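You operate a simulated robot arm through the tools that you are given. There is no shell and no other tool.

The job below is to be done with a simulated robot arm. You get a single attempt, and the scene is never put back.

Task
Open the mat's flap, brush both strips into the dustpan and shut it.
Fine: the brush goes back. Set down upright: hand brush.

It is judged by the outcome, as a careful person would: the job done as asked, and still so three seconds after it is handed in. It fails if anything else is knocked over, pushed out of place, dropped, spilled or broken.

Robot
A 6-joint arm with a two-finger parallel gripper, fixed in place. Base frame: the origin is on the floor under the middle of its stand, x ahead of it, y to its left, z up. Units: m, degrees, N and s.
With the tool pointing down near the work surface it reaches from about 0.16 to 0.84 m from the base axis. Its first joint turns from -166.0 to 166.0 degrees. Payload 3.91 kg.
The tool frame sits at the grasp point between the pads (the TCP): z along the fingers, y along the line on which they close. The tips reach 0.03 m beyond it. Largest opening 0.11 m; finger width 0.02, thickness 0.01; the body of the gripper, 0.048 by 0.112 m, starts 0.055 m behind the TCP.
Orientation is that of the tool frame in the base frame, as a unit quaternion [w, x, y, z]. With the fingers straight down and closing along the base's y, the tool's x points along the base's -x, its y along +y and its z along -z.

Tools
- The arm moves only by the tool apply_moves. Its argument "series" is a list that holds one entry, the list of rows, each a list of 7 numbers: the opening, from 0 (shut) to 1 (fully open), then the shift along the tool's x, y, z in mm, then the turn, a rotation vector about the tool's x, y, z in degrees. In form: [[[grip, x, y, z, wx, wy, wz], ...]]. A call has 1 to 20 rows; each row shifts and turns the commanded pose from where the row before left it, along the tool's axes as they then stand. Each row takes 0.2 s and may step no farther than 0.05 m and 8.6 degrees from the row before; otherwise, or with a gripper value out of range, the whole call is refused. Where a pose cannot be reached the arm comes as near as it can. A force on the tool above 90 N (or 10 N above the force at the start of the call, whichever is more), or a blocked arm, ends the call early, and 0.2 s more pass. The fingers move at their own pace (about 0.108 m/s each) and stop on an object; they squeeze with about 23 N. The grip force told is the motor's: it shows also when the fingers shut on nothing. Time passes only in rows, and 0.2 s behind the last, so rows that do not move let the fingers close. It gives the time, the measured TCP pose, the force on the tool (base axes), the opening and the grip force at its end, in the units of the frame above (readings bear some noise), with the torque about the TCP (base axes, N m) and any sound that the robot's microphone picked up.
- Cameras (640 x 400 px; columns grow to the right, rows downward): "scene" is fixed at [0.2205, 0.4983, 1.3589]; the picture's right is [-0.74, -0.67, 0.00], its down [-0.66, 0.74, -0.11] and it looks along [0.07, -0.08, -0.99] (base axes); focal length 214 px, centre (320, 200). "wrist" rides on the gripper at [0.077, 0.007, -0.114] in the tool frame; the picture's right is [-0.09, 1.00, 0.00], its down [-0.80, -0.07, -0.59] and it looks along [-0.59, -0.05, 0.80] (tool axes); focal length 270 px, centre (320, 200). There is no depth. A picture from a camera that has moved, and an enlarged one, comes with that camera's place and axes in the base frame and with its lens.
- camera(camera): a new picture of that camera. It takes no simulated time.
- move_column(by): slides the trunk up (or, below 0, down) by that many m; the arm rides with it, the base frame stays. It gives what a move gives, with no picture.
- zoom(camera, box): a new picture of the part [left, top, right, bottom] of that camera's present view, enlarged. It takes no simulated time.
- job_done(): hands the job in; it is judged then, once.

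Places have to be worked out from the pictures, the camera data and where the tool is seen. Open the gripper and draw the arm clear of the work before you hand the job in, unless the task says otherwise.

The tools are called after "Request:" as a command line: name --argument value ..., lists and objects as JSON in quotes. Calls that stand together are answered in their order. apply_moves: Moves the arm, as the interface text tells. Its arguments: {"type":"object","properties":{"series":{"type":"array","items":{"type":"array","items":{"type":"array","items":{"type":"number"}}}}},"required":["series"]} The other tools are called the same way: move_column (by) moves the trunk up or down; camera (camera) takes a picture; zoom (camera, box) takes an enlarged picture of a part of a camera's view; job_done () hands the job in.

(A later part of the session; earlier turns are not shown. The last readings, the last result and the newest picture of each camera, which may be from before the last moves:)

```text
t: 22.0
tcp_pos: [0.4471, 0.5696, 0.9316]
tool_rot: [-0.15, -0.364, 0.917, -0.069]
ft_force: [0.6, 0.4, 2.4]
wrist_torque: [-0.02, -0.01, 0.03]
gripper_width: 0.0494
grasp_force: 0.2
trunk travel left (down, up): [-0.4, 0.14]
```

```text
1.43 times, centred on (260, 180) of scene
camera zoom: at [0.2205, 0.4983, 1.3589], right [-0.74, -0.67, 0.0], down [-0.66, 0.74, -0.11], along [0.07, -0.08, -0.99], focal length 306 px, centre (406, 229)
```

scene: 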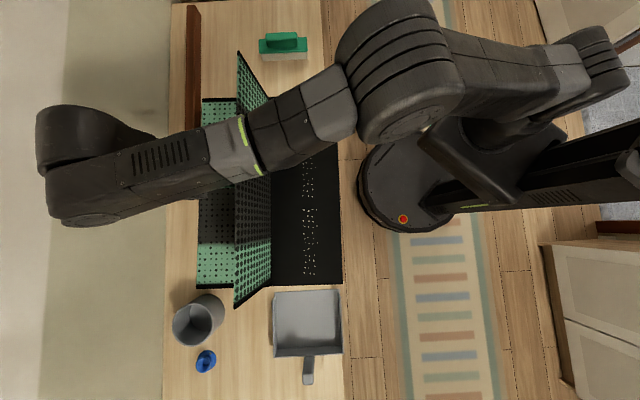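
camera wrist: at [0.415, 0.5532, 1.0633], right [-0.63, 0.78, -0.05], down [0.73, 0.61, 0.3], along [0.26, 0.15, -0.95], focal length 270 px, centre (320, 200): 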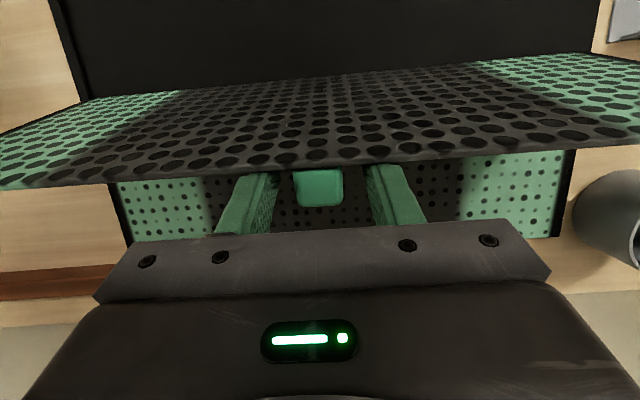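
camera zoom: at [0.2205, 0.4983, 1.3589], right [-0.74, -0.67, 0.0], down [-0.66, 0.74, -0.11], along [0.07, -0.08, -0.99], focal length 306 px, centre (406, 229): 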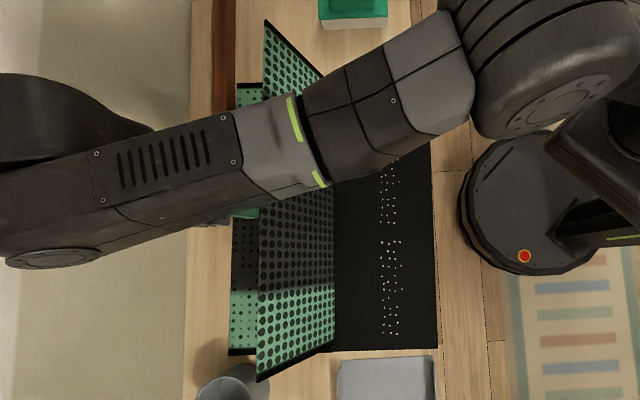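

The flap followed by about 8 mm, so it is leaning lightly on the fingers with no stop yet. I keep lowering it on the fingers, moving 30 mm outward while reducing the tilt.

Request:
apply_moves --series '[[[0.45, -9.6, 0, -3.3, 0, -1.3, 0], [0.45, -9.6, 0, -3.3, 0, -1.3, 0], [0.45, -9.6, 0, -3.3, 0, -1.3, 0], [0.45, 0, 0, 0, 0, 0, 0]]]'

Request:
camera --camera "wrist"

Request:
zoom --camera "scene" --box '[170, 40, 350, 320]'

```text
t: 23.0
tcp_pos: [0.4682, 0.5899, 0.9332]
tool_rot: [-0.12, -0.367, 0.921, -0.058]
ft_force: [0.1, 0.1, 0.9]
wrist_torque: [-0.04, 0.02, -0.02]
gripper_width: 0.0493
grasp_force: 0.0
trunk travel left (down, up): [-0.4, 0.14]
```

```text
taken
camera wrist: at [0.4306, 0.5669, 1.0614], right [-0.62, 0.78, -0.04], down [0.72, 0.59, 0.36], along [0.31, 0.2, -0.93], focal length 270 px, centre (320, 200)
```

wrist: 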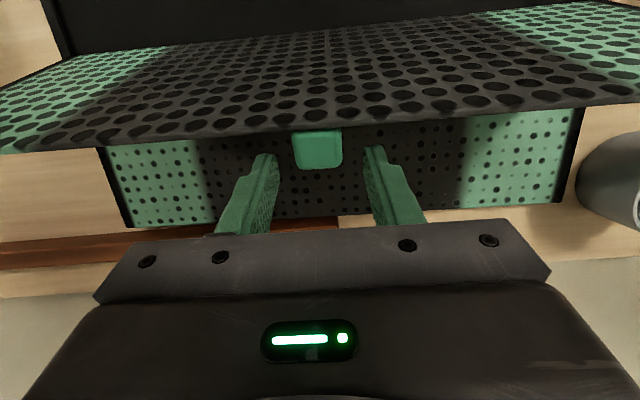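

```text
1.43 times, centred on (260, 180) of scene
camera zoom: at [0.2205, 0.4983, 1.3589], right [-0.74, -0.67, 0.0], down [-0.66, 0.74, -0.11], along [0.07, -0.08, -0.99], focal length 306 px, centre (406, 229)
```

zoom: 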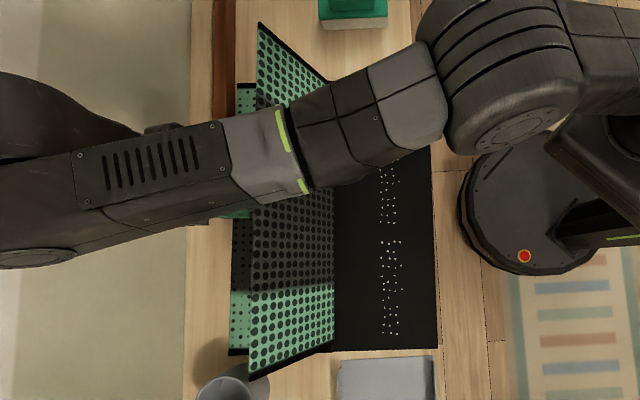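

The fingers moved 30 mm but the flap only about 11 mm and there is no load, so it may have reached a stop or be drifting slowly. I wait a second and look again.

Request:
apply_moves --series '[[[0.45, 0, 0, 0, 0, 0, 0], [0.45, 0, 0, 0, 0, 0, 0], [0.45, 0, 0, 0, 0, 0, 0], [0.45, 0, 0, 0, 0, 0, 0], [0.45, 0, 0, 0, 0, 0, 0]]]'

Request:
camera --camera "wrist"

Request:
zoom --camera "scene" --box '[170, 40, 350, 320]'

```text
t: 24.2
tcp_pos: [0.4694, 0.5902, 0.9334]
tool_rot: [-0.12, -0.366, 0.921, -0.056]
ft_force: [-0.1, -0.4, -0.6]
wrist_torque: [-0.03, 0.03, 0.01]
gripper_width: 0.0494
grasp_force: 0.1
trunk travel left (down, up): [-0.4, 0.14]
```

```text
taken
camera wrist: at [0.4304, 0.5669, 1.0615], right [-0.62, 0.78, -0.04], down [0.72, 0.59, 0.36], along [0.31, 0.2, -0.93], focal length 270 px, centre (320, 200)
```

wrist: 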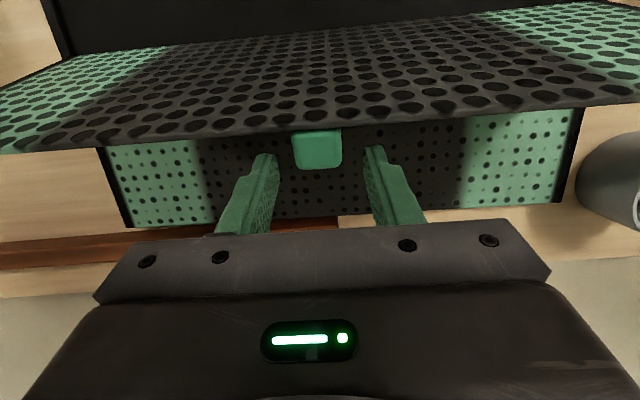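

```text
1.43 times, centred on (260, 180) of scene
camera zoom: at [0.2205, 0.4983, 1.3589], right [-0.74, -0.67, 0.0], down [-0.66, 0.74, -0.11], along [0.07, -0.08, -0.99], focal length 306 px, centre (406, 229)
```

zoom: 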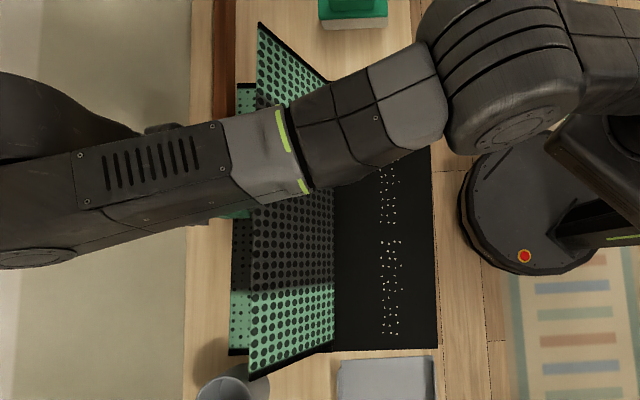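

The flap is stable on its own at about 110°. I lift the gripper straight up clear of it and untilt.

Request:
apply_moves --series '[[[0.45, 6.2, 0, -24.2, 0, 0, 0], [0.45, 6.2, 0, -24.2, 0, 0, 0], [0.45, 6.2, 0, -24.2, 0, 0, 0], [0.45, 6.2, 0, -24.2, 0, 0, 0], [0.45, 0, 0, -10, 0, -7, 0], [0.45, 0, 0, -10, 0, -7.5, 0], [1, 0, 0, 0, 0, 0, 0]]]'

Request:
camera --camera "wrist"

Request:
camera --camera "scene"

```text
t: 25.8
tcp_pos: [0.4707, 0.5926, 0.9762]
tool_rot: [-0.002, -0.371, 0.929, -0.01]
ft_force: [-0.7, -0.6, 0.3]
wrist_torque: [0.04, -0.01, 0.01]
gripper_width: 0.1103
grasp_force: 0.1
out of reach, approached as far as the arm can: row 2, 3, 4
trunk travel left (down, up): [-0.4, 0.14]
```

```text
taken
camera wrist: at [0.4091, 0.5471, 1.0897], right [-0.62, 0.78, -0.02], down [0.63, 0.51, 0.59], along [0.47, 0.35, -0.81], focal length 270 px, centre (320, 200)
```

wrist: 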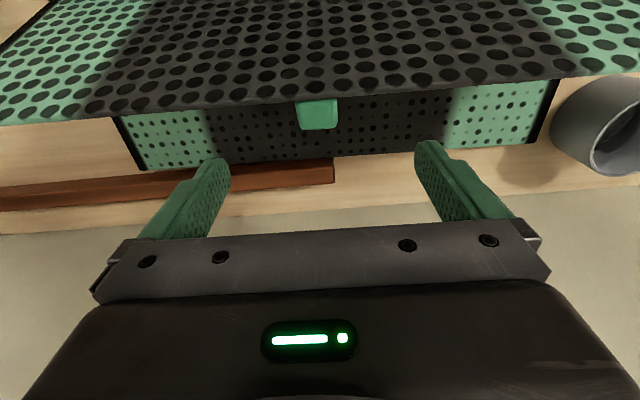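

```text
taken
```

scene: 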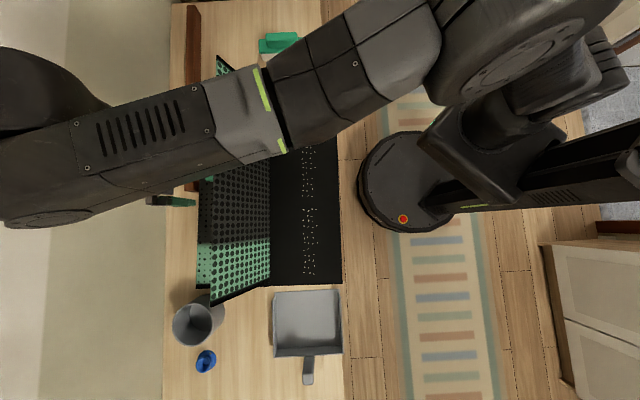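

The flap holds open. My fingertips are only about level with its edge, so I raise the arm further before moving back over it.

Request:
apply_moves --series '[[[1, 0, 0, -20, 0, 0, 0], [1, 0, 0, -20, 0, 0, 0], [1, 0, 0, -20, 0, 0, 0], [1, 0, 0, 0, 0, 0, 0]]]'

Request:
camera --camera "wrist"

```text
t: 26.8
tcp_pos: [0.4701, 0.5934, 1.0365]
tool_rot: [-0.003, -0.371, 0.928, -0.011]
ft_force: [-0.1, 0.3, -0.5]
wrist_torque: [0.03, 0.03, -0.01]
gripper_width: 0.11
grasp_force: 0.1
trunk travel left (down, up): [-0.4, 0.14]
```

```text
taken
camera wrist: at [0.4092, 0.5493, 1.1494], right [-0.62, 0.78, -0.02], down [0.63, 0.51, 0.59], along [0.47, 0.35, -0.81], focal length 270 px, centre (320, 200)
```

wrist: 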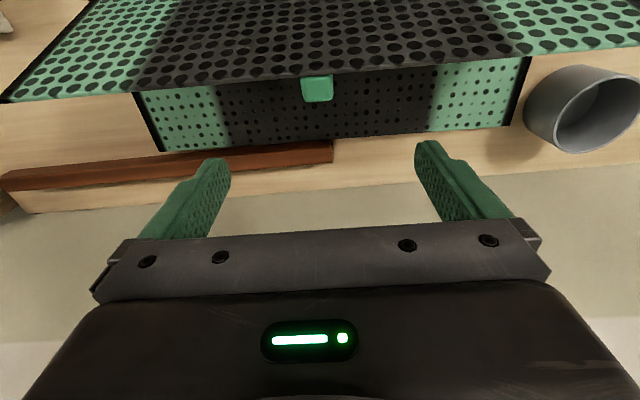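

Now I retreat over the flap toward the robot at z≈1.04, correcting the small roll of the tool, to inspect the tray and strips.

Request:
apply_moves --series '[[[1, 0, 0, -5, -1.03, -0.8, -0.5], [1, 48, 0, 0, 0, 0, 0], [1, 48, 0, 0, 0, 0, 0], [1, 48, 0, 0, 0, 0, 0], [1, 48, 0, 0, 0, 0, 0], [1, 48, 0, 0, 0, 0, 0], [1, 48, 0, 0, 0, 0, 0], [1, 48, 0, 0, 0, 0, 0], [1, 48, 0, 0, 0, 0, 0], [1, 0, 0, 0, 0, 0, 0]]]'

Request:
camera --camera "wrist"

Request:
camera --camera "scene"

Request:
zoom --camera "scene" --box '[190, 240, 360, 390]'

Request:
zoom --camera "scene" --box '[160, 80, 360, 205]'

```text
t: 29.0
tcp_pos: [0.1921, 0.3248, 1.0392]
tool_rot: [0.0, -0.375, 0.927, 0.001]
ft_force: [-0.2, -0.6, 0.8]
wrist_torque: [0.0, -0.02, 0.01]
gripper_width: 0.1101
grasp_force: 0.0
trunk travel left (down, up): [-0.4, 0.14]
```

```text
taken
camera wrist: at [0.1311, 0.2772, 1.1525], right [-0.63, 0.78, 0.0], down [0.62, 0.5, 0.6], along [0.46, 0.38, -0.8], focal length 270 px, centre (320, 200)
```

wrist: 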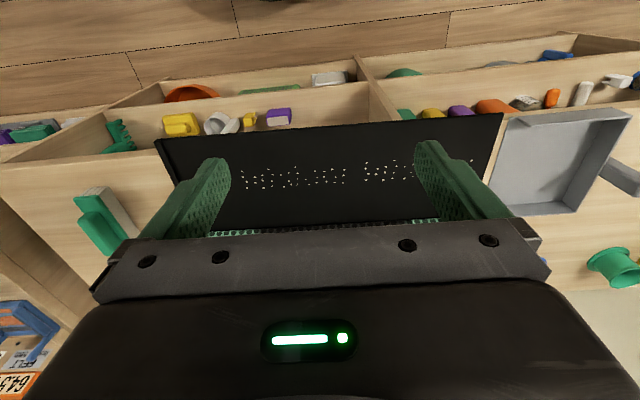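

```text
taken
```

scene: 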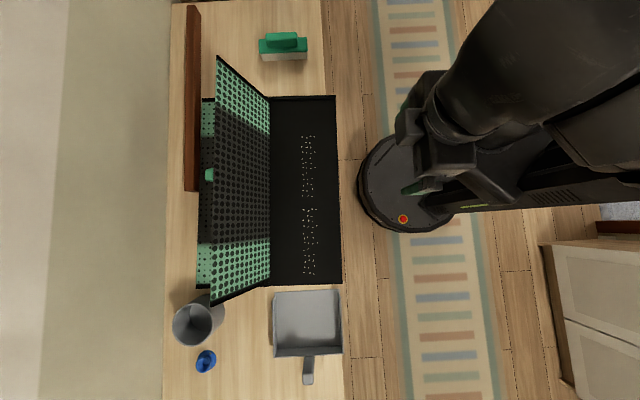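

```text
2.67 times, centred on (275, 315) of scene
camera zoom: at [0.2205, 0.4983, 1.3589], right [-0.74, -0.67, 0.0], down [-0.66, 0.74, -0.11], along [0.07, -0.08, -0.99], focal length 572 px, centre (440, -107)
```

zoom: 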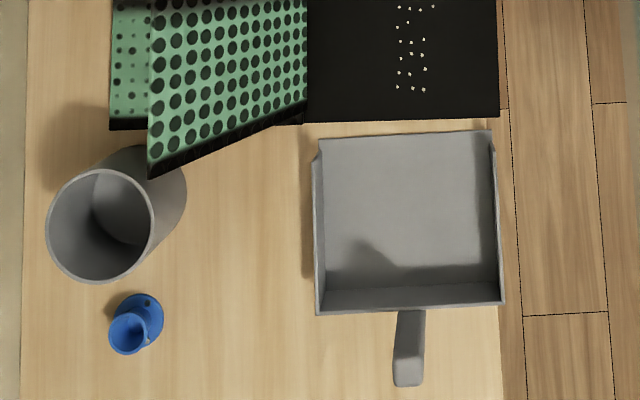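

```text
3.20 times, centred on (260, 142) of scene
camera zoom: at [0.2205, 0.4983, 1.3589], right [-0.74, -0.67, 0.0], down [-0.66, 0.74, -0.11], along [0.07, -0.08, -0.99], focal length 686 px, centre (512, 384)
```

zoom: 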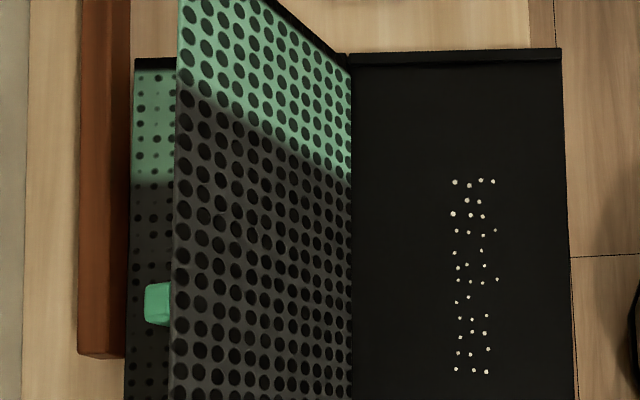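

The tray, strips and dustpan are now clear to see. The mat slid about 8–13 mm toward −v and turned about 1°, widening the gap to the pan; I will nudge it back by pushing its −v end near the far half with closed fingers, so first I go above that spot at a safe height.

Request:
apply_moves --series '[[[0, 0, 0, 0, 0, 0, -0.95], [0, -36.8, -28.1, 0, 0, 0, 0], [0, -36.8, -28.1, 0, 0, 0, 0], [0, -36.8, -28.1, 0, 0, 0, 0], [0, -36.8, -28.1, 0, 0, 0, 0], [0, -36.8, -28.1, 0, 0, 0, 0], [0, -36.8, -28.1, 0, 0, 0, 0], [0, -36.8, -28.1, 0, 0, 0, 0], [0, -36.8, -28.1, 0, 0, 0, 0], [0, -36.8, -28.1, 0, 0, 0, 0], [0, -36.8, -28.1, 0, 0, 0, 0], [0, -36.8, -28.1, 0, 0, 0, 0], [0, 0, 0, 0, 0, 0, 0]]]'

Request:
camera --camera "wrist"

Request:
camera --camera "scene"

```text
t: 31.8
tcp_pos: [0.6957, 0.3943, 1.0361]
tool_rot: [0.001, -0.382, 0.924, 0.001]
ft_force: [0.6, -0.9, -1.0]
wrist_torque: [0.01, -0.01, -0.01]
gripper_width: 0.0
grasp_force: 22.7
out of reach, approached as far as the arm can: row 12
trunk travel left (down, up): [-0.4, 0.14]
```

```text
taken
camera wrist: at [0.6367, 0.3453, 1.1486], right [-0.64, 0.77, 0.0], down [0.62, 0.52, 0.6], along [0.46, 0.38, -0.8], focal length 270 px, centre (320, 200)
```

wrist: 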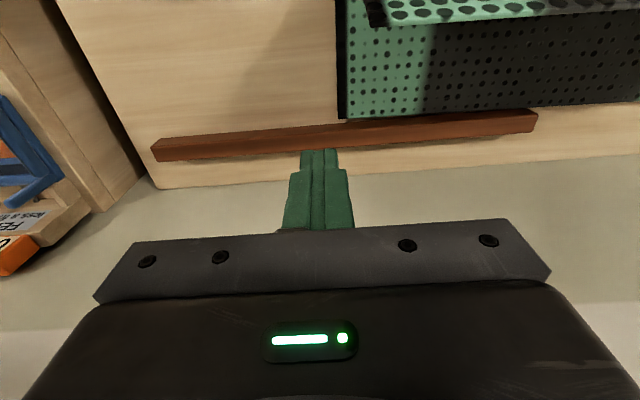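

```text
taken
```

scene: 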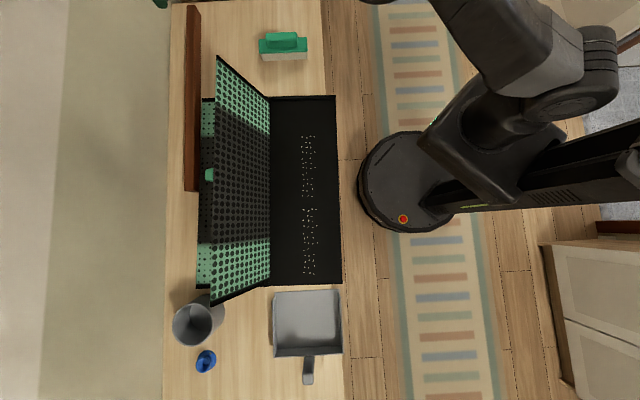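

I am at u′≈0.771, v′≈−0.213, about 2–3 cm outside the mat's end with clear table below. I descend to just above the table.

Request:
apply_moves --series '[[[0, 0, 0, 40, 0, 0, 0], [0, 0, 0, 40, 0, 0, 0], [0, 0, 0, 40, 0, 0, 0], [0, 0, 0, 40, 0, 0, 0], [0, 0, 0, 40, 0, 0, 0], [0, 0, 0, 40, 0, 0, 0], [0, 0, 0, 8, 0, 0, 0], [0, 0, 0, 0, 0, 0, 0]]]'

Request:
camera --camera "wrist"

Request:
camera --camera "scene"

```text
t: 33.6
tcp_pos: [0.6951, 0.3939, 0.7909]
tool_rot: [0.0, -0.383, 0.924, 0.001]
ft_force: [-0.7, 0.7, 0.6]
wrist_torque: [-0.01, 0.02, -0.01]
gripper_width: 0.0001
grasp_force: 22.7
trunk travel left (down, up): [-0.4, 0.14]
```

```text
taken
camera wrist: at [0.6362, 0.3451, 0.904], right [-0.64, 0.77, 0.0], down [0.62, 0.52, 0.6], along [0.46, 0.38, -0.8], focal length 270 px, centre (320, 200)
```

wrist: 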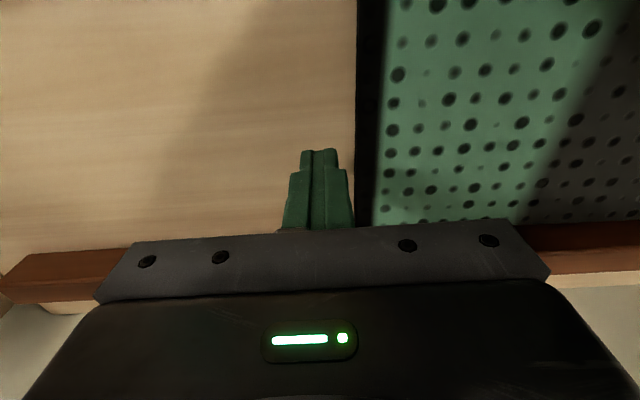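

```text
taken
```

scene: 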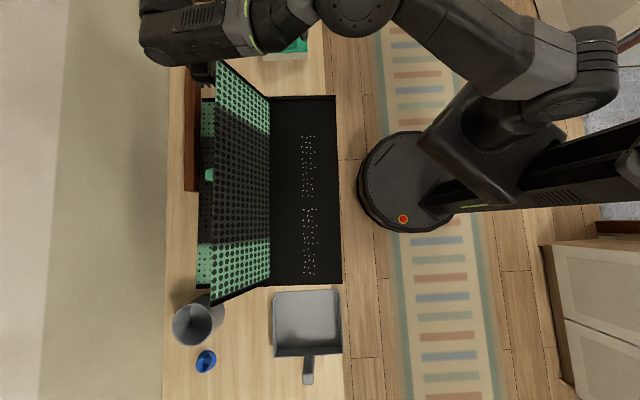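

The fingertips hang just left of the mat's end. I lower in small steps to find the table.

Request:
apply_moves --series '[[[0, 0, 0, 6, 0, 0, 0], [0, 0, 0, 5, 0, 0, 0], [0, 0, 0, 4, 0, 0, 0], [0, 0, 0, 0, 0, 0, 0]]]'

```text
t: 34.6
tcp_pos: [0.6953, 0.3944, 0.7755]
tool_rot: [0.0, -0.383, 0.924, 0.002]
ft_force: [-0.3, 0.3, 0.4]
wrist_torque: [0.01, -0.02, -0.03]
gripper_width: 0.0
grasp_force: 22.9
trunk travel left (down, up): [-0.4, 0.14]
```

No contact with the tips at 0.7455; I go 6 mm lower.

Request:
apply_moves --series '[[[0, 0, 0, 3, 0, 0, 0], [0, 0, 0, 3, 0, 0, 0], [0, 0, 0, 0, 0, 0, 0]]]'

Request:
zoom --camera "wrist" --box '[240, 80, 440, 230]'

```text
t: 35.4
tcp_pos: [0.6948, 0.3927, 0.7697]
tool_rot: [0.001, -0.383, 0.924, 0.0]
ft_force: [-0.7, 0.0, 2.7]
wrist_torque: [0.0, 0.04, 0.02]
gripper_width: 0.0002
grasp_force: 23.2
trunk travel left (down, up): [-0.4, 0.14]
```

```text
2.67 times, centred on (340, 155) of wrist
camera zoom: at [0.6346, 0.3438, 0.8827], right [-0.64, 0.77, 0.0], down [0.62, 0.52, 0.6], along [0.46, 0.38, -0.8], focal length 721 px, centre (267, 320)
```

zoom: 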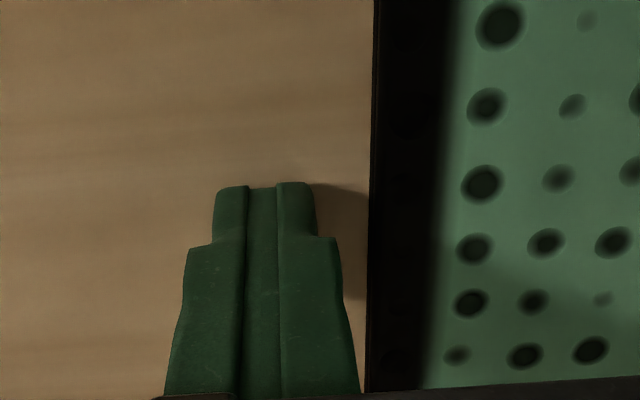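

A 2.7 N touch puts the table at z≈0.740. The mat's edge is about 11 mm away in +y; I rise 1.5 mm and push gently 17 mm in small steps.

Request:
apply_moves --series '[[[0, 0, 0, -1.5, 0, 0, 0], [0, 0, 4, 0, 0, 0, 0], [0, 0, 4, 0, 0, 0, 0], [0, 0, 3, 0, 0, 0, 0], [0, 0, 2, 0, 0, 0, 0], [0, 0, 2, 0, 0, 0, 0], [0, 0, 2, 0, 0, 0, 0], [0, 0, 0, 0, 0, 0, 0]]]'

Request:
zoom --camera "wrist" --box '[240, 80, 440, 230]'

Request:
zoom --camera "scene" --box '[190, 240, 360, 390]'

```text
t: 37.2
tcp_pos: [0.6819, 0.4036, 0.7713]
tool_rot: [0.001, -0.383, 0.924, 0.001]
ft_force: [4.2, -4.9, 0.7]
wrist_torque: [-0.14, -0.11, -0.06]
gripper_width: 0.0
grasp_force: 23.2
trunk travel left (down, up): [-0.4, 0.14]
```

```text
2.67 times, centred on (340, 155) of wrist
camera zoom: at [0.6229, 0.3544, 0.884], right [-0.64, 0.77, 0.0], down [0.62, 0.52, 0.6], along [0.46, 0.38, -0.8], focal length 721 px, centre (267, 320)
```

zoom: 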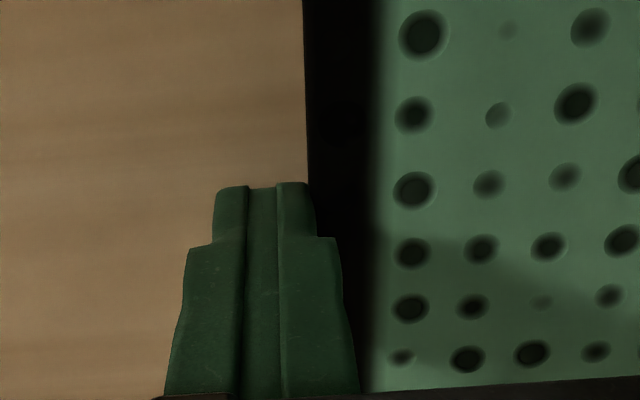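

```text
2.67 times, centred on (275, 315) of scene
camera zoom: at [0.2205, 0.4983, 1.3589], right [-0.74, -0.67, 0.0], down [-0.66, 0.74, -0.11], along [0.07, -0.08, -0.99], focal length 572 px, centre (440, -107)
```

zoom: 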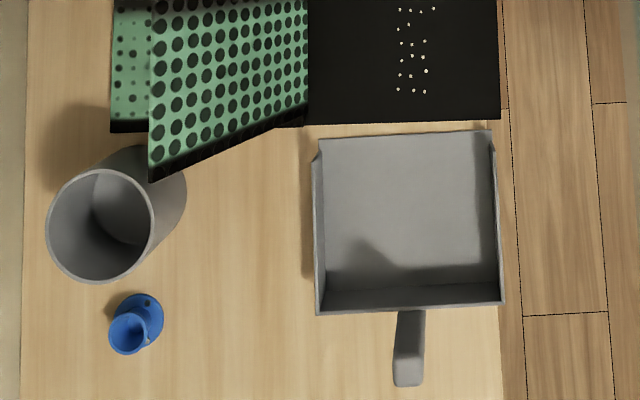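

Contact with about 6 N and the mat has begun to slide back (about 3 mm). I push another 6 mm.

Request:
apply_moves --series '[[[0, 0, 2, 0, 0, 0, 0], [0, 0, 2, 0, 0, 0, 0], [0, 0, 2, 0, 0, 0, 0], [0, 0, 0, 0, 0, 0, 0]]]'

Request:
zoom --camera "scene" --box '[190, 240, 360, 390]'

Request:
zoom --camera "scene" --box '[160, 80, 360, 205]'

```text
t: 38.2
tcp_pos: [0.6777, 0.4095, 0.7699]
tool_rot: [0.0, -0.383, 0.924, 0.001]
ft_force: [4.2, -5.0, 1.4]
wrist_torque: [-0.15, -0.08, -0.07]
gripper_width: 0.0
grasp_force: 23.2
trunk travel left (down, up): [-0.4, 0.14]
```

```text
2.67 times, centred on (275, 315) of scene
camera zoom: at [0.2205, 0.4983, 1.3589], right [-0.74, -0.67, 0.0], down [-0.66, 0.74, -0.11], along [0.07, -0.08, -0.99], focal length 572 px, centre (440, -107)
```

zoom: 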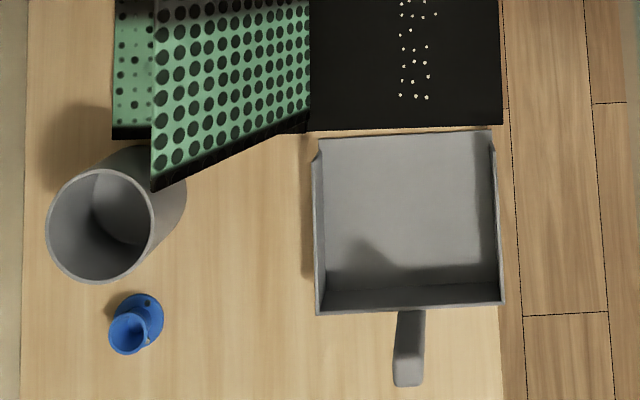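

```text
3.20 times, centred on (260, 142) of scene
camera zoom: at [0.2205, 0.4983, 1.3589], right [-0.74, -0.67, 0.0], down [-0.66, 0.74, -0.11], along [0.07, -0.08, -0.99], focal length 686 px, centre (512, 384)
```

zoom: 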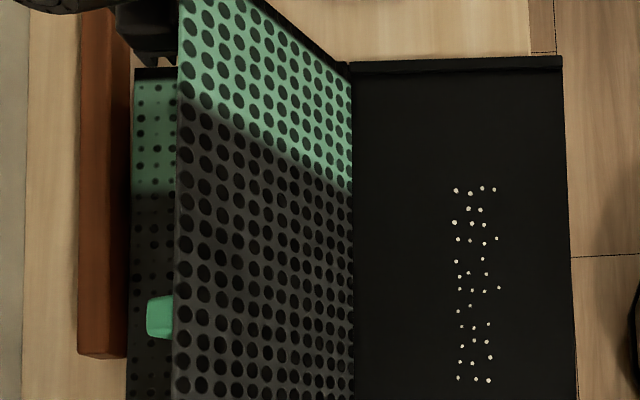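

The mat's end is back to within a few mm of its first place along v and its angle nearly restored; the gap to the pan is about 7 mm. I back off, rise, and go look closely at the pan's mouth.

Request:
apply_moves --series '[[[0, 0, -8, 0, 0, 0, 0], [0, 0, 0, -45, 0, 0, 0], [0, 0, 0, -45, 0, 0, 0], [0, 0, 0, -45, 0, 0, 0], [0, 0, 0, -45, 0, 0, 0], [0, 0, 0, -45, 0, 0, 0], [0, 0, 0, -45, 0, 0, 0], [0, 25, 40, 0, 0, 0, 0], [0, 25, 40, 0, 0, 0, 0], [0, 25, 40, 0, 0, 0, 0], [0, 25, 40, 0, 0, 0, 0], [0, 25, 40, 0, 0, 0, 0], [0, 25, 40, 0, 0, 0, 0], [0, 25, 40, 0, 0, 0, 0], [0, 25, 40, 0, 0, 0, 0], [0, 25, 40, 0, 0, 0, 0], [0, 25, 40, 0, 0, 0, 0], [0, 25, 40, 0, 0, 0, 0], [0, 25, 40, 0, 0, 0, 0], [0, 25, 40, 0, 0, 0, 0], [0, 25, 40, 0, 0, 0, 0]]]'

Request:
camera --camera "wrist"

Request:
camera --camera "scene"

```text
refused: the rows must be a list of 1 to 20 entries
```

```text
taken
camera wrist: at [0.6181, 0.3588, 0.8836], right [-0.64, 0.77, 0.0], down [0.62, 0.52, 0.59], along [0.46, 0.38, -0.8], focal length 270 px, centre (320, 200)
```

wrist: 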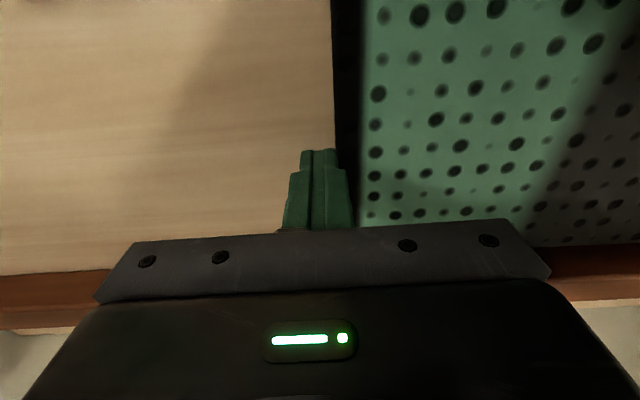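

```text
taken
```

scene: 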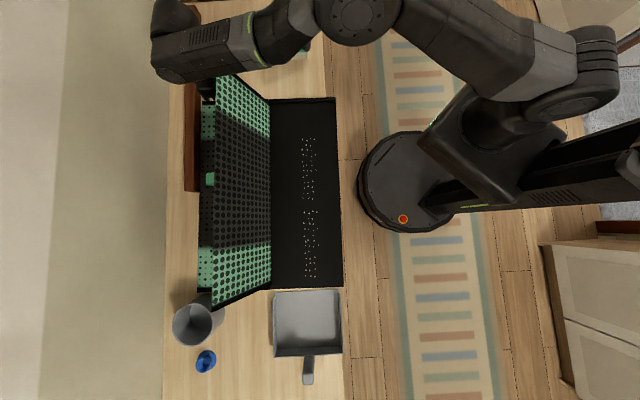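

The call had one row too many; I split it, first backing off and rising.

Request:
apply_moves --series '[[[0, 0, -8, 0, 0, 0, 0], [0, 0, 0, -45, 0, 0, 0], [0, 0, 0, -45, 0, 0, 0], [0, 0, 0, -45, 0, 0, 0], [0, 0, 0, -45, 0, 0, 0], [0, 0, 0, -45, 0, 0, 0], [0, 0, 0, -45, 0, 0, 0], [0, 0, 0, 0, 0, 0, 0]]]'

Request:
apply_moves --series '[[[0, 25, 40, 0, 0, 0, 0], [0, 25, 40, 0, 0, 0, 0], [0, 25, 40, 0, 0, 0, 0], [0, 25, 40, 0, 0, 0, 0], [0, 25, 40, 0, 0, 0, 0], [0, 25, 40, 0, 0, 0, 0], [0, 25, 40, 0, 0, 0, 0], [0, 25, 40, 0, 0, 0, 0], [0, 25, 40, 0, 0, 0, 0], [0, 25, 40, 0, 0, 0, 0], [0, 25, 40, 0, 0, 0, 0], [0, 25, 40, 0, 0, 0, 0], [0, 25, 40, 0, 0, 0, 0], [0, 25, 40, 0, 0, 0, 0], [0, 0, 0, 0, 0, 0, 0]]]'

Request:
camera --camera "wrist"

Request:
camera --camera "scene"

```text
t: 40.0
tcp_pos: [0.6822, 0.404, 1.0414]
tool_rot: [0.001, -0.382, 0.924, 0.001]
ft_force: [-0.3, -0.5, -0.2]
wrist_torque: [-0.01, 0.01, -0.02]
gripper_width: 0.0
grasp_force: 23.1
trunk travel left (down, up): [-0.4, 0.14]
```

```text
t: 43.2
tcp_pos: [0.0393, 0.5486, 1.0401]
tool_rot: [0.001, -0.382, 0.924, 0.001]
ft_force: [-0.1, -0.8, -0.7]
wrist_torque: [-0.01, 0.01, -0.02]
gripper_width: 0.0002
grasp_force: 23.2
trunk travel left (down, up): [-0.4, 0.14]
```

```text
taken
camera wrist: at [-0.0214, 0.5001, 1.153], right [-0.64, 0.77, 0.0], down [0.62, 0.52, 0.6], along [0.46, 0.38, -0.8], focal length 270 px, centre (320, 200)
```

wrist: 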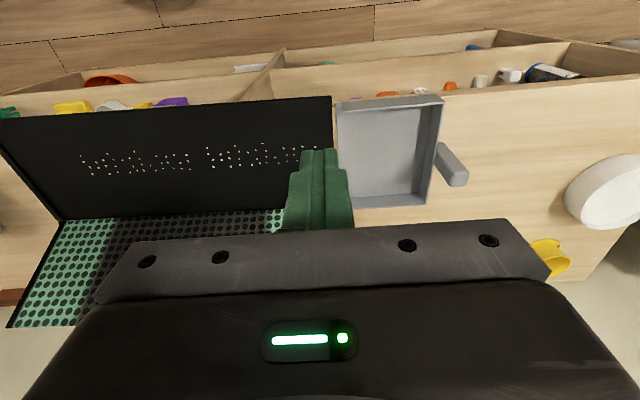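

```text
taken
```

scene: 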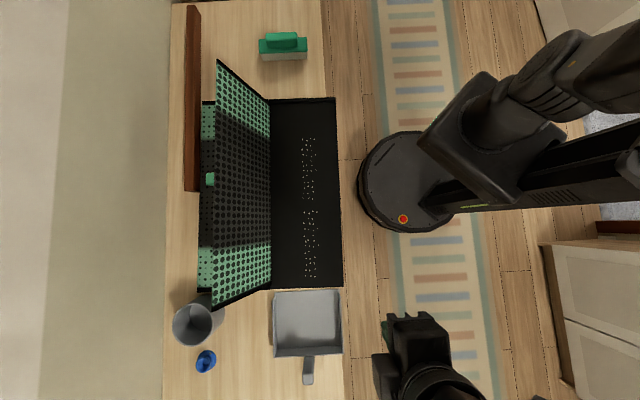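

I zoom into the wrist view at the pan's mouth and the tray's end.

Request:
zoom --camera "wrist" --box '[260, 80, 460, 215]'

Request:
zoom --camera "scene" --box '[260, 265, 350, 325]'

```text
2.96 times, centred on (360, 148) of wrist
camera zoom: at [-0.0214, 0.5001, 1.153], right [-0.64, 0.77, 0.0], down [0.62, 0.52, 0.6], along [0.46, 0.38, -0.8], focal length 801 px, centre (202, 356)
```

zoom: 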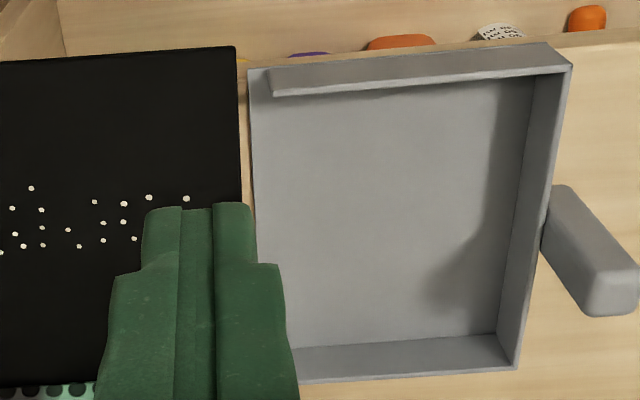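

```text
6.67 times, centred on (305, 295) of scene
camera zoom: at [0.2205, 0.4983, 1.3589], right [-0.74, -0.67, 0.0], down [-0.66, 0.74, -0.11], along [0.07, -0.08, -0.99], focal length 1430 px, centre (420, -433)
```

zoom: 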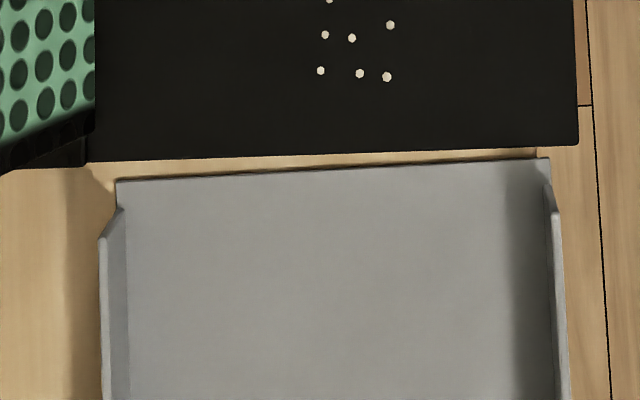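

The gap is about 4–9 mm, widest on the hinge side, and the specks are about 3.5 mm, so I want it smaller. I return to the mat's far −v corner for one more small push that also finishes straightening it.

Request:
apply_moves --series '[[[0, -22.3, -39, 0, 0, 0, 0], [0, -22.3, -39, 0, 0, 0, 0], [0, -22.3, -39, 0, 0, 0, 0], [0, -22.3, -39, 0, 0, 0, 0], [0, -22.3, -39, 0, 0, 0, 0], [0, -22.3, -39, 0, 0, 0, 0], [0, -22.3, -39, 0, 0, 0, 0], [0, -22.3, -39, 0, 0, 0, 0], [0, -22.3, -39, 0, 0, 0, 0], [0, -22.3, -39, 0, 0, 0, 0], [0, -22.3, -39, 0, 0, 0, 0], [0, -22.3, -39, 0, 0, 0, 0], [0, -22.3, -39, 0, 0, 0, 0], [0, -22.3, -39, 0, 0, 0, 0], [0, -22.3, -39, 0, 0, 0, 0], [0, 0, 0, 0, 0, 0, 0]]]'

Request:
apply_moves --series '[[[0, 0, 0, 45, 0, 0, 0], [0, 0, 0, 45, 0, 0, 0], [0, 0, 0, 45, 0, 0, 0], [0, 0, 0, 45, 0, 0, 0], [0, 0, 0, 45, 0, 0, 0], [0, -25, 0, 0, 0, 0, 0], [0, -25, 0, 0, 0, 0, 0], [0, 0, 0, 20, 0, 0, 0], [0, 0, 0, 15, 0, 0, 0], [0, 0, 0, 0, 0, 0, 0]]]'

Request:
zoom --camera "wrist" --box '[220, 80, 460, 260]'

```text
t: 46.6
tcp_pos: [0.6889, 0.3774, 1.0439]
tool_rot: [0.0, -0.383, 0.924, 0.001]
ft_force: [0.3, -0.1, -0.7]
wrist_torque: [0.0, 0.02, -0.01]
gripper_width: 0.0001
grasp_force: 23.3
trunk travel left (down, up): [-0.4, 0.14]
```

```text
t: 48.8
tcp_pos: [0.7261, 0.4092, 0.7811]
tool_rot: [0.0, -0.383, 0.924, 0.001]
ft_force: [0.0, 0.0, -0.6]
wrist_torque: [0.01, 0.01, -0.02]
gripper_width: 0.0002
grasp_force: 23.2
trunk travel left (down, up): [-0.4, 0.14]
```

```text
2.22 times, centred on (340, 170) of wrist
camera zoom: at [0.6658, 0.3611, 0.8941], right [-0.64, 0.77, 0.0], down [0.62, 0.52, 0.6], along [0.46, 0.38, -0.8], focal length 601 px, centre (276, 267)
```

zoom: 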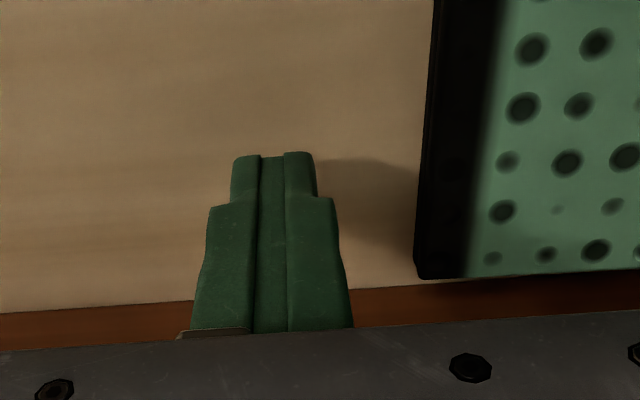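

The fingertips are beside the mat's far corner with about 28 mm to go. I lower to just above the table and push to contact plus about 6 mm.

Request:
apply_moves --series '[[[0, 0, 0, 9.5, 0, 0, 0], [0, 0, 8, 0, 0, 0, 0], [0, 0, 8, 0, 0, 0, 0], [0, 0, 7, 0, 0, 0, 0], [0, 0, 3, 0, 0, 0, 0], [0, 0, 2, 0, 0, 0, 0], [0, 0, 2, 0, 0, 0, 0], [0, 0, 0, 0, 0, 0, 0]]]'

Request:
zoom --camera "scene" --box '[260, 265, 350, 325]'

Request:
zoom --camera "wrist" --box '[220, 80, 460, 260]'

```text
t: 50.6
tcp_pos: [0.705, 0.4287, 0.772]
tool_rot: [0.0, -0.383, 0.924, 0.001]
ft_force: [0.0, 0.4, 0.2]
wrist_torque: [-0.02, -0.01, 0.01]
gripper_width: 0.0
grasp_force: 23.2
trunk travel left (down, up): [-0.4, 0.14]
```

```text
6.67 times, centred on (305, 295) of scene
camera zoom: at [0.2205, 0.4983, 1.3589], right [-0.74, -0.67, 0.0], down [-0.66, 0.74, -0.11], along [0.07, -0.08, -0.99], focal length 1430 px, centre (420, -433)
```

zoom: 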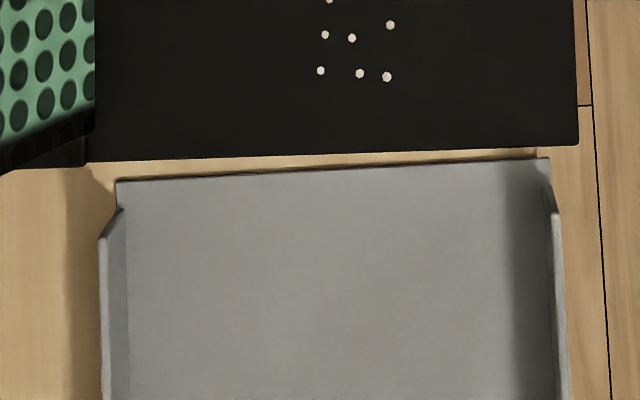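

```text
2.22 times, centred on (340, 170) of wrist
camera zoom: at [0.6451, 0.3809, 0.8849], right [-0.64, 0.77, 0.0], down [0.62, 0.52, 0.6], along [0.46, 0.38, -0.8], focal length 601 px, centre (276, 267)
```

zoom: 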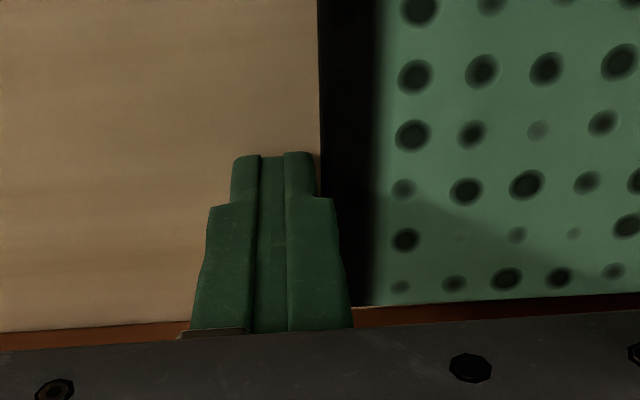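

The tip is just touching the mat's end. I push 6 mm more.

Request:
apply_moves --series '[[[0, 0, 2, 0, 0, 0, 0], [0, 0, 2, 0, 0, 0, 0], [0, 0, 2, 0, 0, 0, 0], [0, 0, 1, 0, 0, 0, 0], [0, 0, 0, 0, 0, 0, 0]]]'

Request:
zoom --camera "scene" --box '[260, 265, 350, 325]'

Request:
zoom --camera "scene" --box '[190, 240, 360, 390]'

```text
t: 51.8
tcp_pos: [0.7006, 0.4342, 0.7719]
tool_rot: [0.001, -0.382, 0.924, 0.001]
ft_force: [5.7, -5.4, 1.4]
wrist_torque: [-0.1, -0.18, -0.08]
gripper_width: 0.0
grasp_force: 22.8
trunk travel left (down, up): [-0.4, 0.14]
```

```text
6.67 times, centred on (305, 295) of scene
camera zoom: at [0.2205, 0.4983, 1.3589], right [-0.74, -0.67, 0.0], down [-0.66, 0.74, -0.11], along [0.07, -0.08, -0.99], focal length 1430 px, centre (420, -433)
```

zoom: 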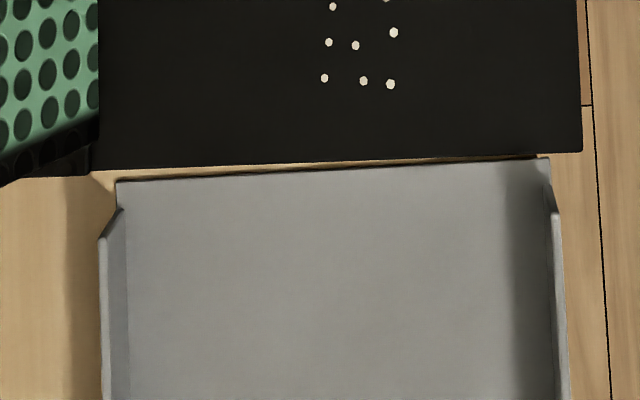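

```text
2.67 times, centred on (275, 315) of scene
camera zoom: at [0.2205, 0.4983, 1.3589], right [-0.74, -0.67, 0.0], down [-0.66, 0.74, -0.11], along [0.07, -0.08, -0.99], focal length 572 px, centre (440, -107)
```

zoom: 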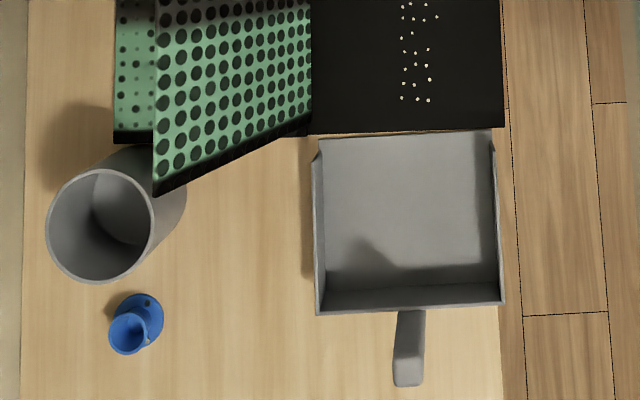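

The mat's end is now square to the pan with a gap of about 2–4 mm, and its v position matches the start. Next I back off, rise and move to view the brush.

Request:
apply_moves --series '[[[0, 0, -8, 0, 0, 0, 0], [0, 0, 0, -45, 0, 0, 0], [0, 0, 0, -45, 0, 0, 0], [0, 0, 0, -45, 0, 0, 0], [0, 0, 0, -45, 0, 0, 0], [0, 0, 0, -45, 0, 0, 0], [0, 47.5, -11.3, 0, 0, 0, 0], [0, 47.5, -11.3, 0, 0, 0, 0], [0, 47.5, -11.3, 0, 0, 0, 0], [0, 47.5, -11.3, 0, 0, 0, 0], [0, 47.5, -11.3, 0, 0, 0, 0], [0, 47.5, -11.3, 0, 0, 0, 0], [0, 47.5, -11.3, 0, 0, 0, 0], [0, 47.5, -11.3, 0, 0, 0, 0], [1, 0, 0, 0, 0, 0, 0], [1, 0, 0, 0, 0, 0, 0]]]'

Request:
camera --camera "wrist"

Request:
camera --camera "scene"

```text
t: 55.2
tcp_pos: [0.4892, 0.0914, 0.9938]
tool_rot: [0.001, -0.383, 0.924, 0.001]
ft_force: [-0.1, -0.4, 0.7]
wrist_torque: [-0.03, -0.01, 0.03]
gripper_width: 0.1101
grasp_force: 0.0
out of reach, approached as far as the arm can: row 5, 6
trunk travel left (down, up): [-0.4, 0.14]
```

```text
taken
camera wrist: at [0.4298, 0.0426, 1.1069], right [-0.64, 0.77, 0.0], down [0.62, 0.52, 0.6], along [0.46, 0.38, -0.8], focal length 270 px, centre (320, 200)
```

wrist: 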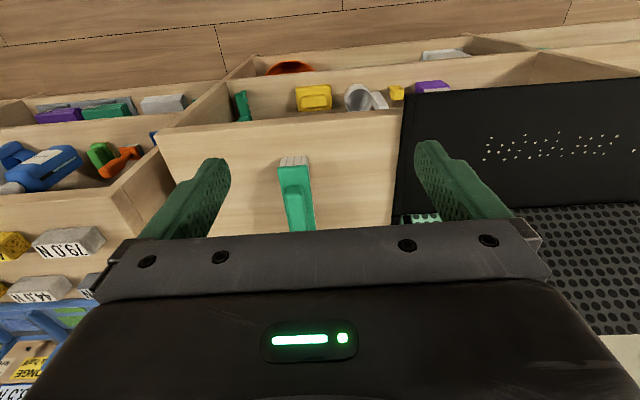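

```text
taken
```

scene: 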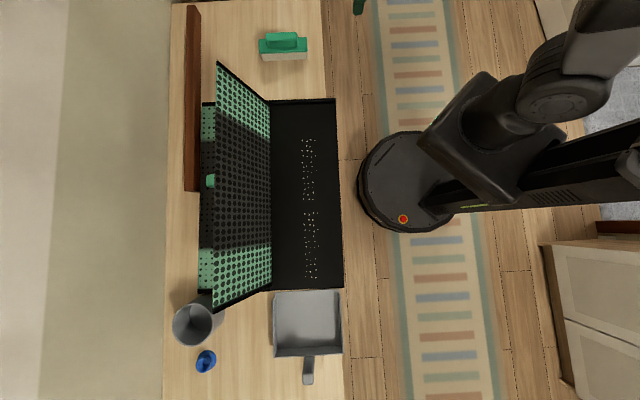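

The brush is in view; I zoom to measure its position and orientation.

Request:
zoom --camera "wrist" --box '[230, 140, 390, 240]'

Request:
zoom --camera "scene" --box '[240, 20, 330, 76]'

```text
4.00 times, centred on (310, 190) of wrist
camera zoom: at [0.4298, 0.0426, 1.1069], right [-0.64, 0.77, 0.0], down [0.62, 0.52, 0.6], along [0.46, 0.38, -0.8], focal length 1081 px, centre (360, 240)
```

zoom: 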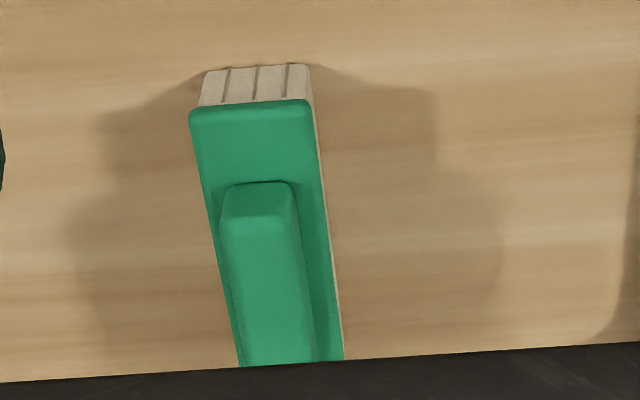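

```text
7.11 times, centred on (285, 48) of scene
camera zoom: at [0.2205, 0.4983, 1.3589], right [-0.74, -0.67, 0.0], down [-0.66, 0.74, -0.11], along [0.07, -0.08, -0.99], focal length 1525 px, centre (569, 1281)
```

zoom: 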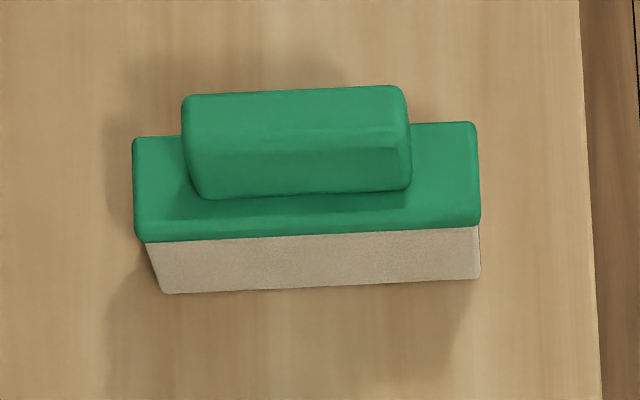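

The brush works out at u′≈0.590, v′≈−0.327, aligned with the table; handle about 24 mm wide with its top near z≈0.81 and the block's top near 0.78. I move above it and descend to tips at about 0.84 with the gripper open.

Request:
apply_moves --series '[[[1, -45, -11.4, 0, 0, 0, 0], [1, -45, -11.4, 0, 0, 0, 0], [1, -45, -11.4, 0, 0, 0, 0], [1, -44.5, -11.5, 0, 0, 0, 0], [1, 0, 0, 40, 0, 0, 0], [1, 0, 0, 40, 0, 0, 0], [1, 0, 0, 40, 0, 0, 0], [1, 0, 0, 0, 0, 0, 0]]]'

Request:
camera --camera "wrist"

Request:
camera --camera "scene"

```text
t: 57.0
tcp_pos: [0.6476, 0.187, 0.8731]
tool_rot: [0.002, -0.382, 0.924, 0.001]
ft_force: [-1.0, 0.8, 0.0]
wrist_torque: [-0.01, 0.01, 0.01]
gripper_width: 0.1101
grasp_force: 0.1
trunk travel left (down, up): [-0.4, 0.14]
```

```text
taken
camera wrist: at [0.5883, 0.1381, 0.9861], right [-0.64, 0.77, 0.0], down [0.62, 0.52, 0.6], along [0.46, 0.38, -0.8], focal length 270 px, centre (320, 200)
```

wrist: 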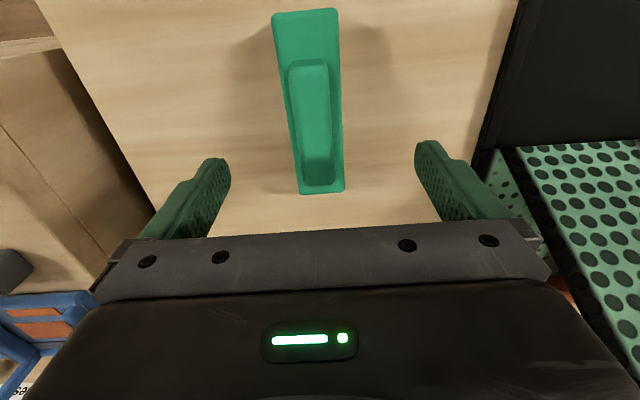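

```text
taken
```

scene: 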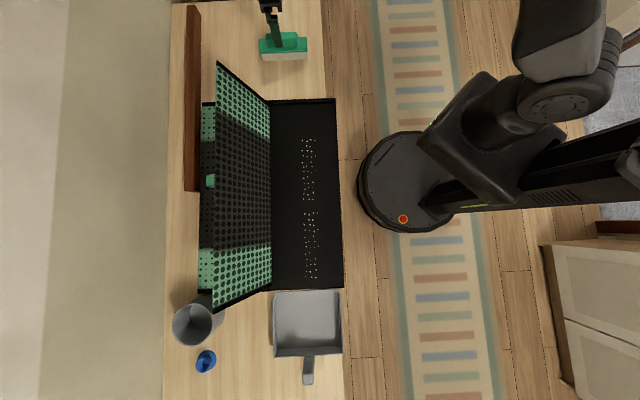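

The handle's centre appears at u′≈0.586, v′≈−0.329, about 3–4 mm from my tool. I correct and descend to straddle the handle.

Request:
apply_moves --series '[[[1, 3, -3, 0, 0, 0, 0], [1, 0, 0, 20, 0, 0, 0], [1, 0, 0, 20, 0, 0, 0], [1, 0, 0, 12, 0, 0, 0], [1, 0, 0, 0, 0, 0, 0]]]'

Request:
camera --camera "wrist"

```text
t: 58.2
tcp_pos: [0.6462, 0.1803, 0.82]
tool_rot: [0.001, -0.383, 0.924, 0.0]
ft_force: [0.4, 0.1, -0.5]
wrist_torque: [0.01, 0.02, 0.02]
gripper_width: 0.1101
grasp_force: 0.0
trunk travel left (down, up): [-0.4, 0.14]
```

```text
taken
camera wrist: at [0.5874, 0.1311, 0.9326], right [-0.64, 0.77, 0.0], down [0.62, 0.52, 0.6], along [0.46, 0.38, -0.8], focal length 270 px, centre (320, 200)
```

wrist: 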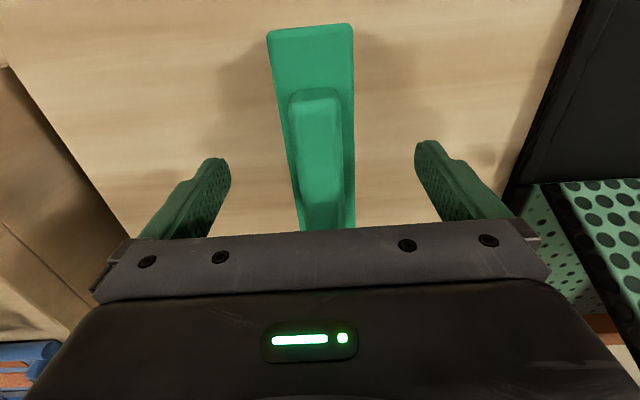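

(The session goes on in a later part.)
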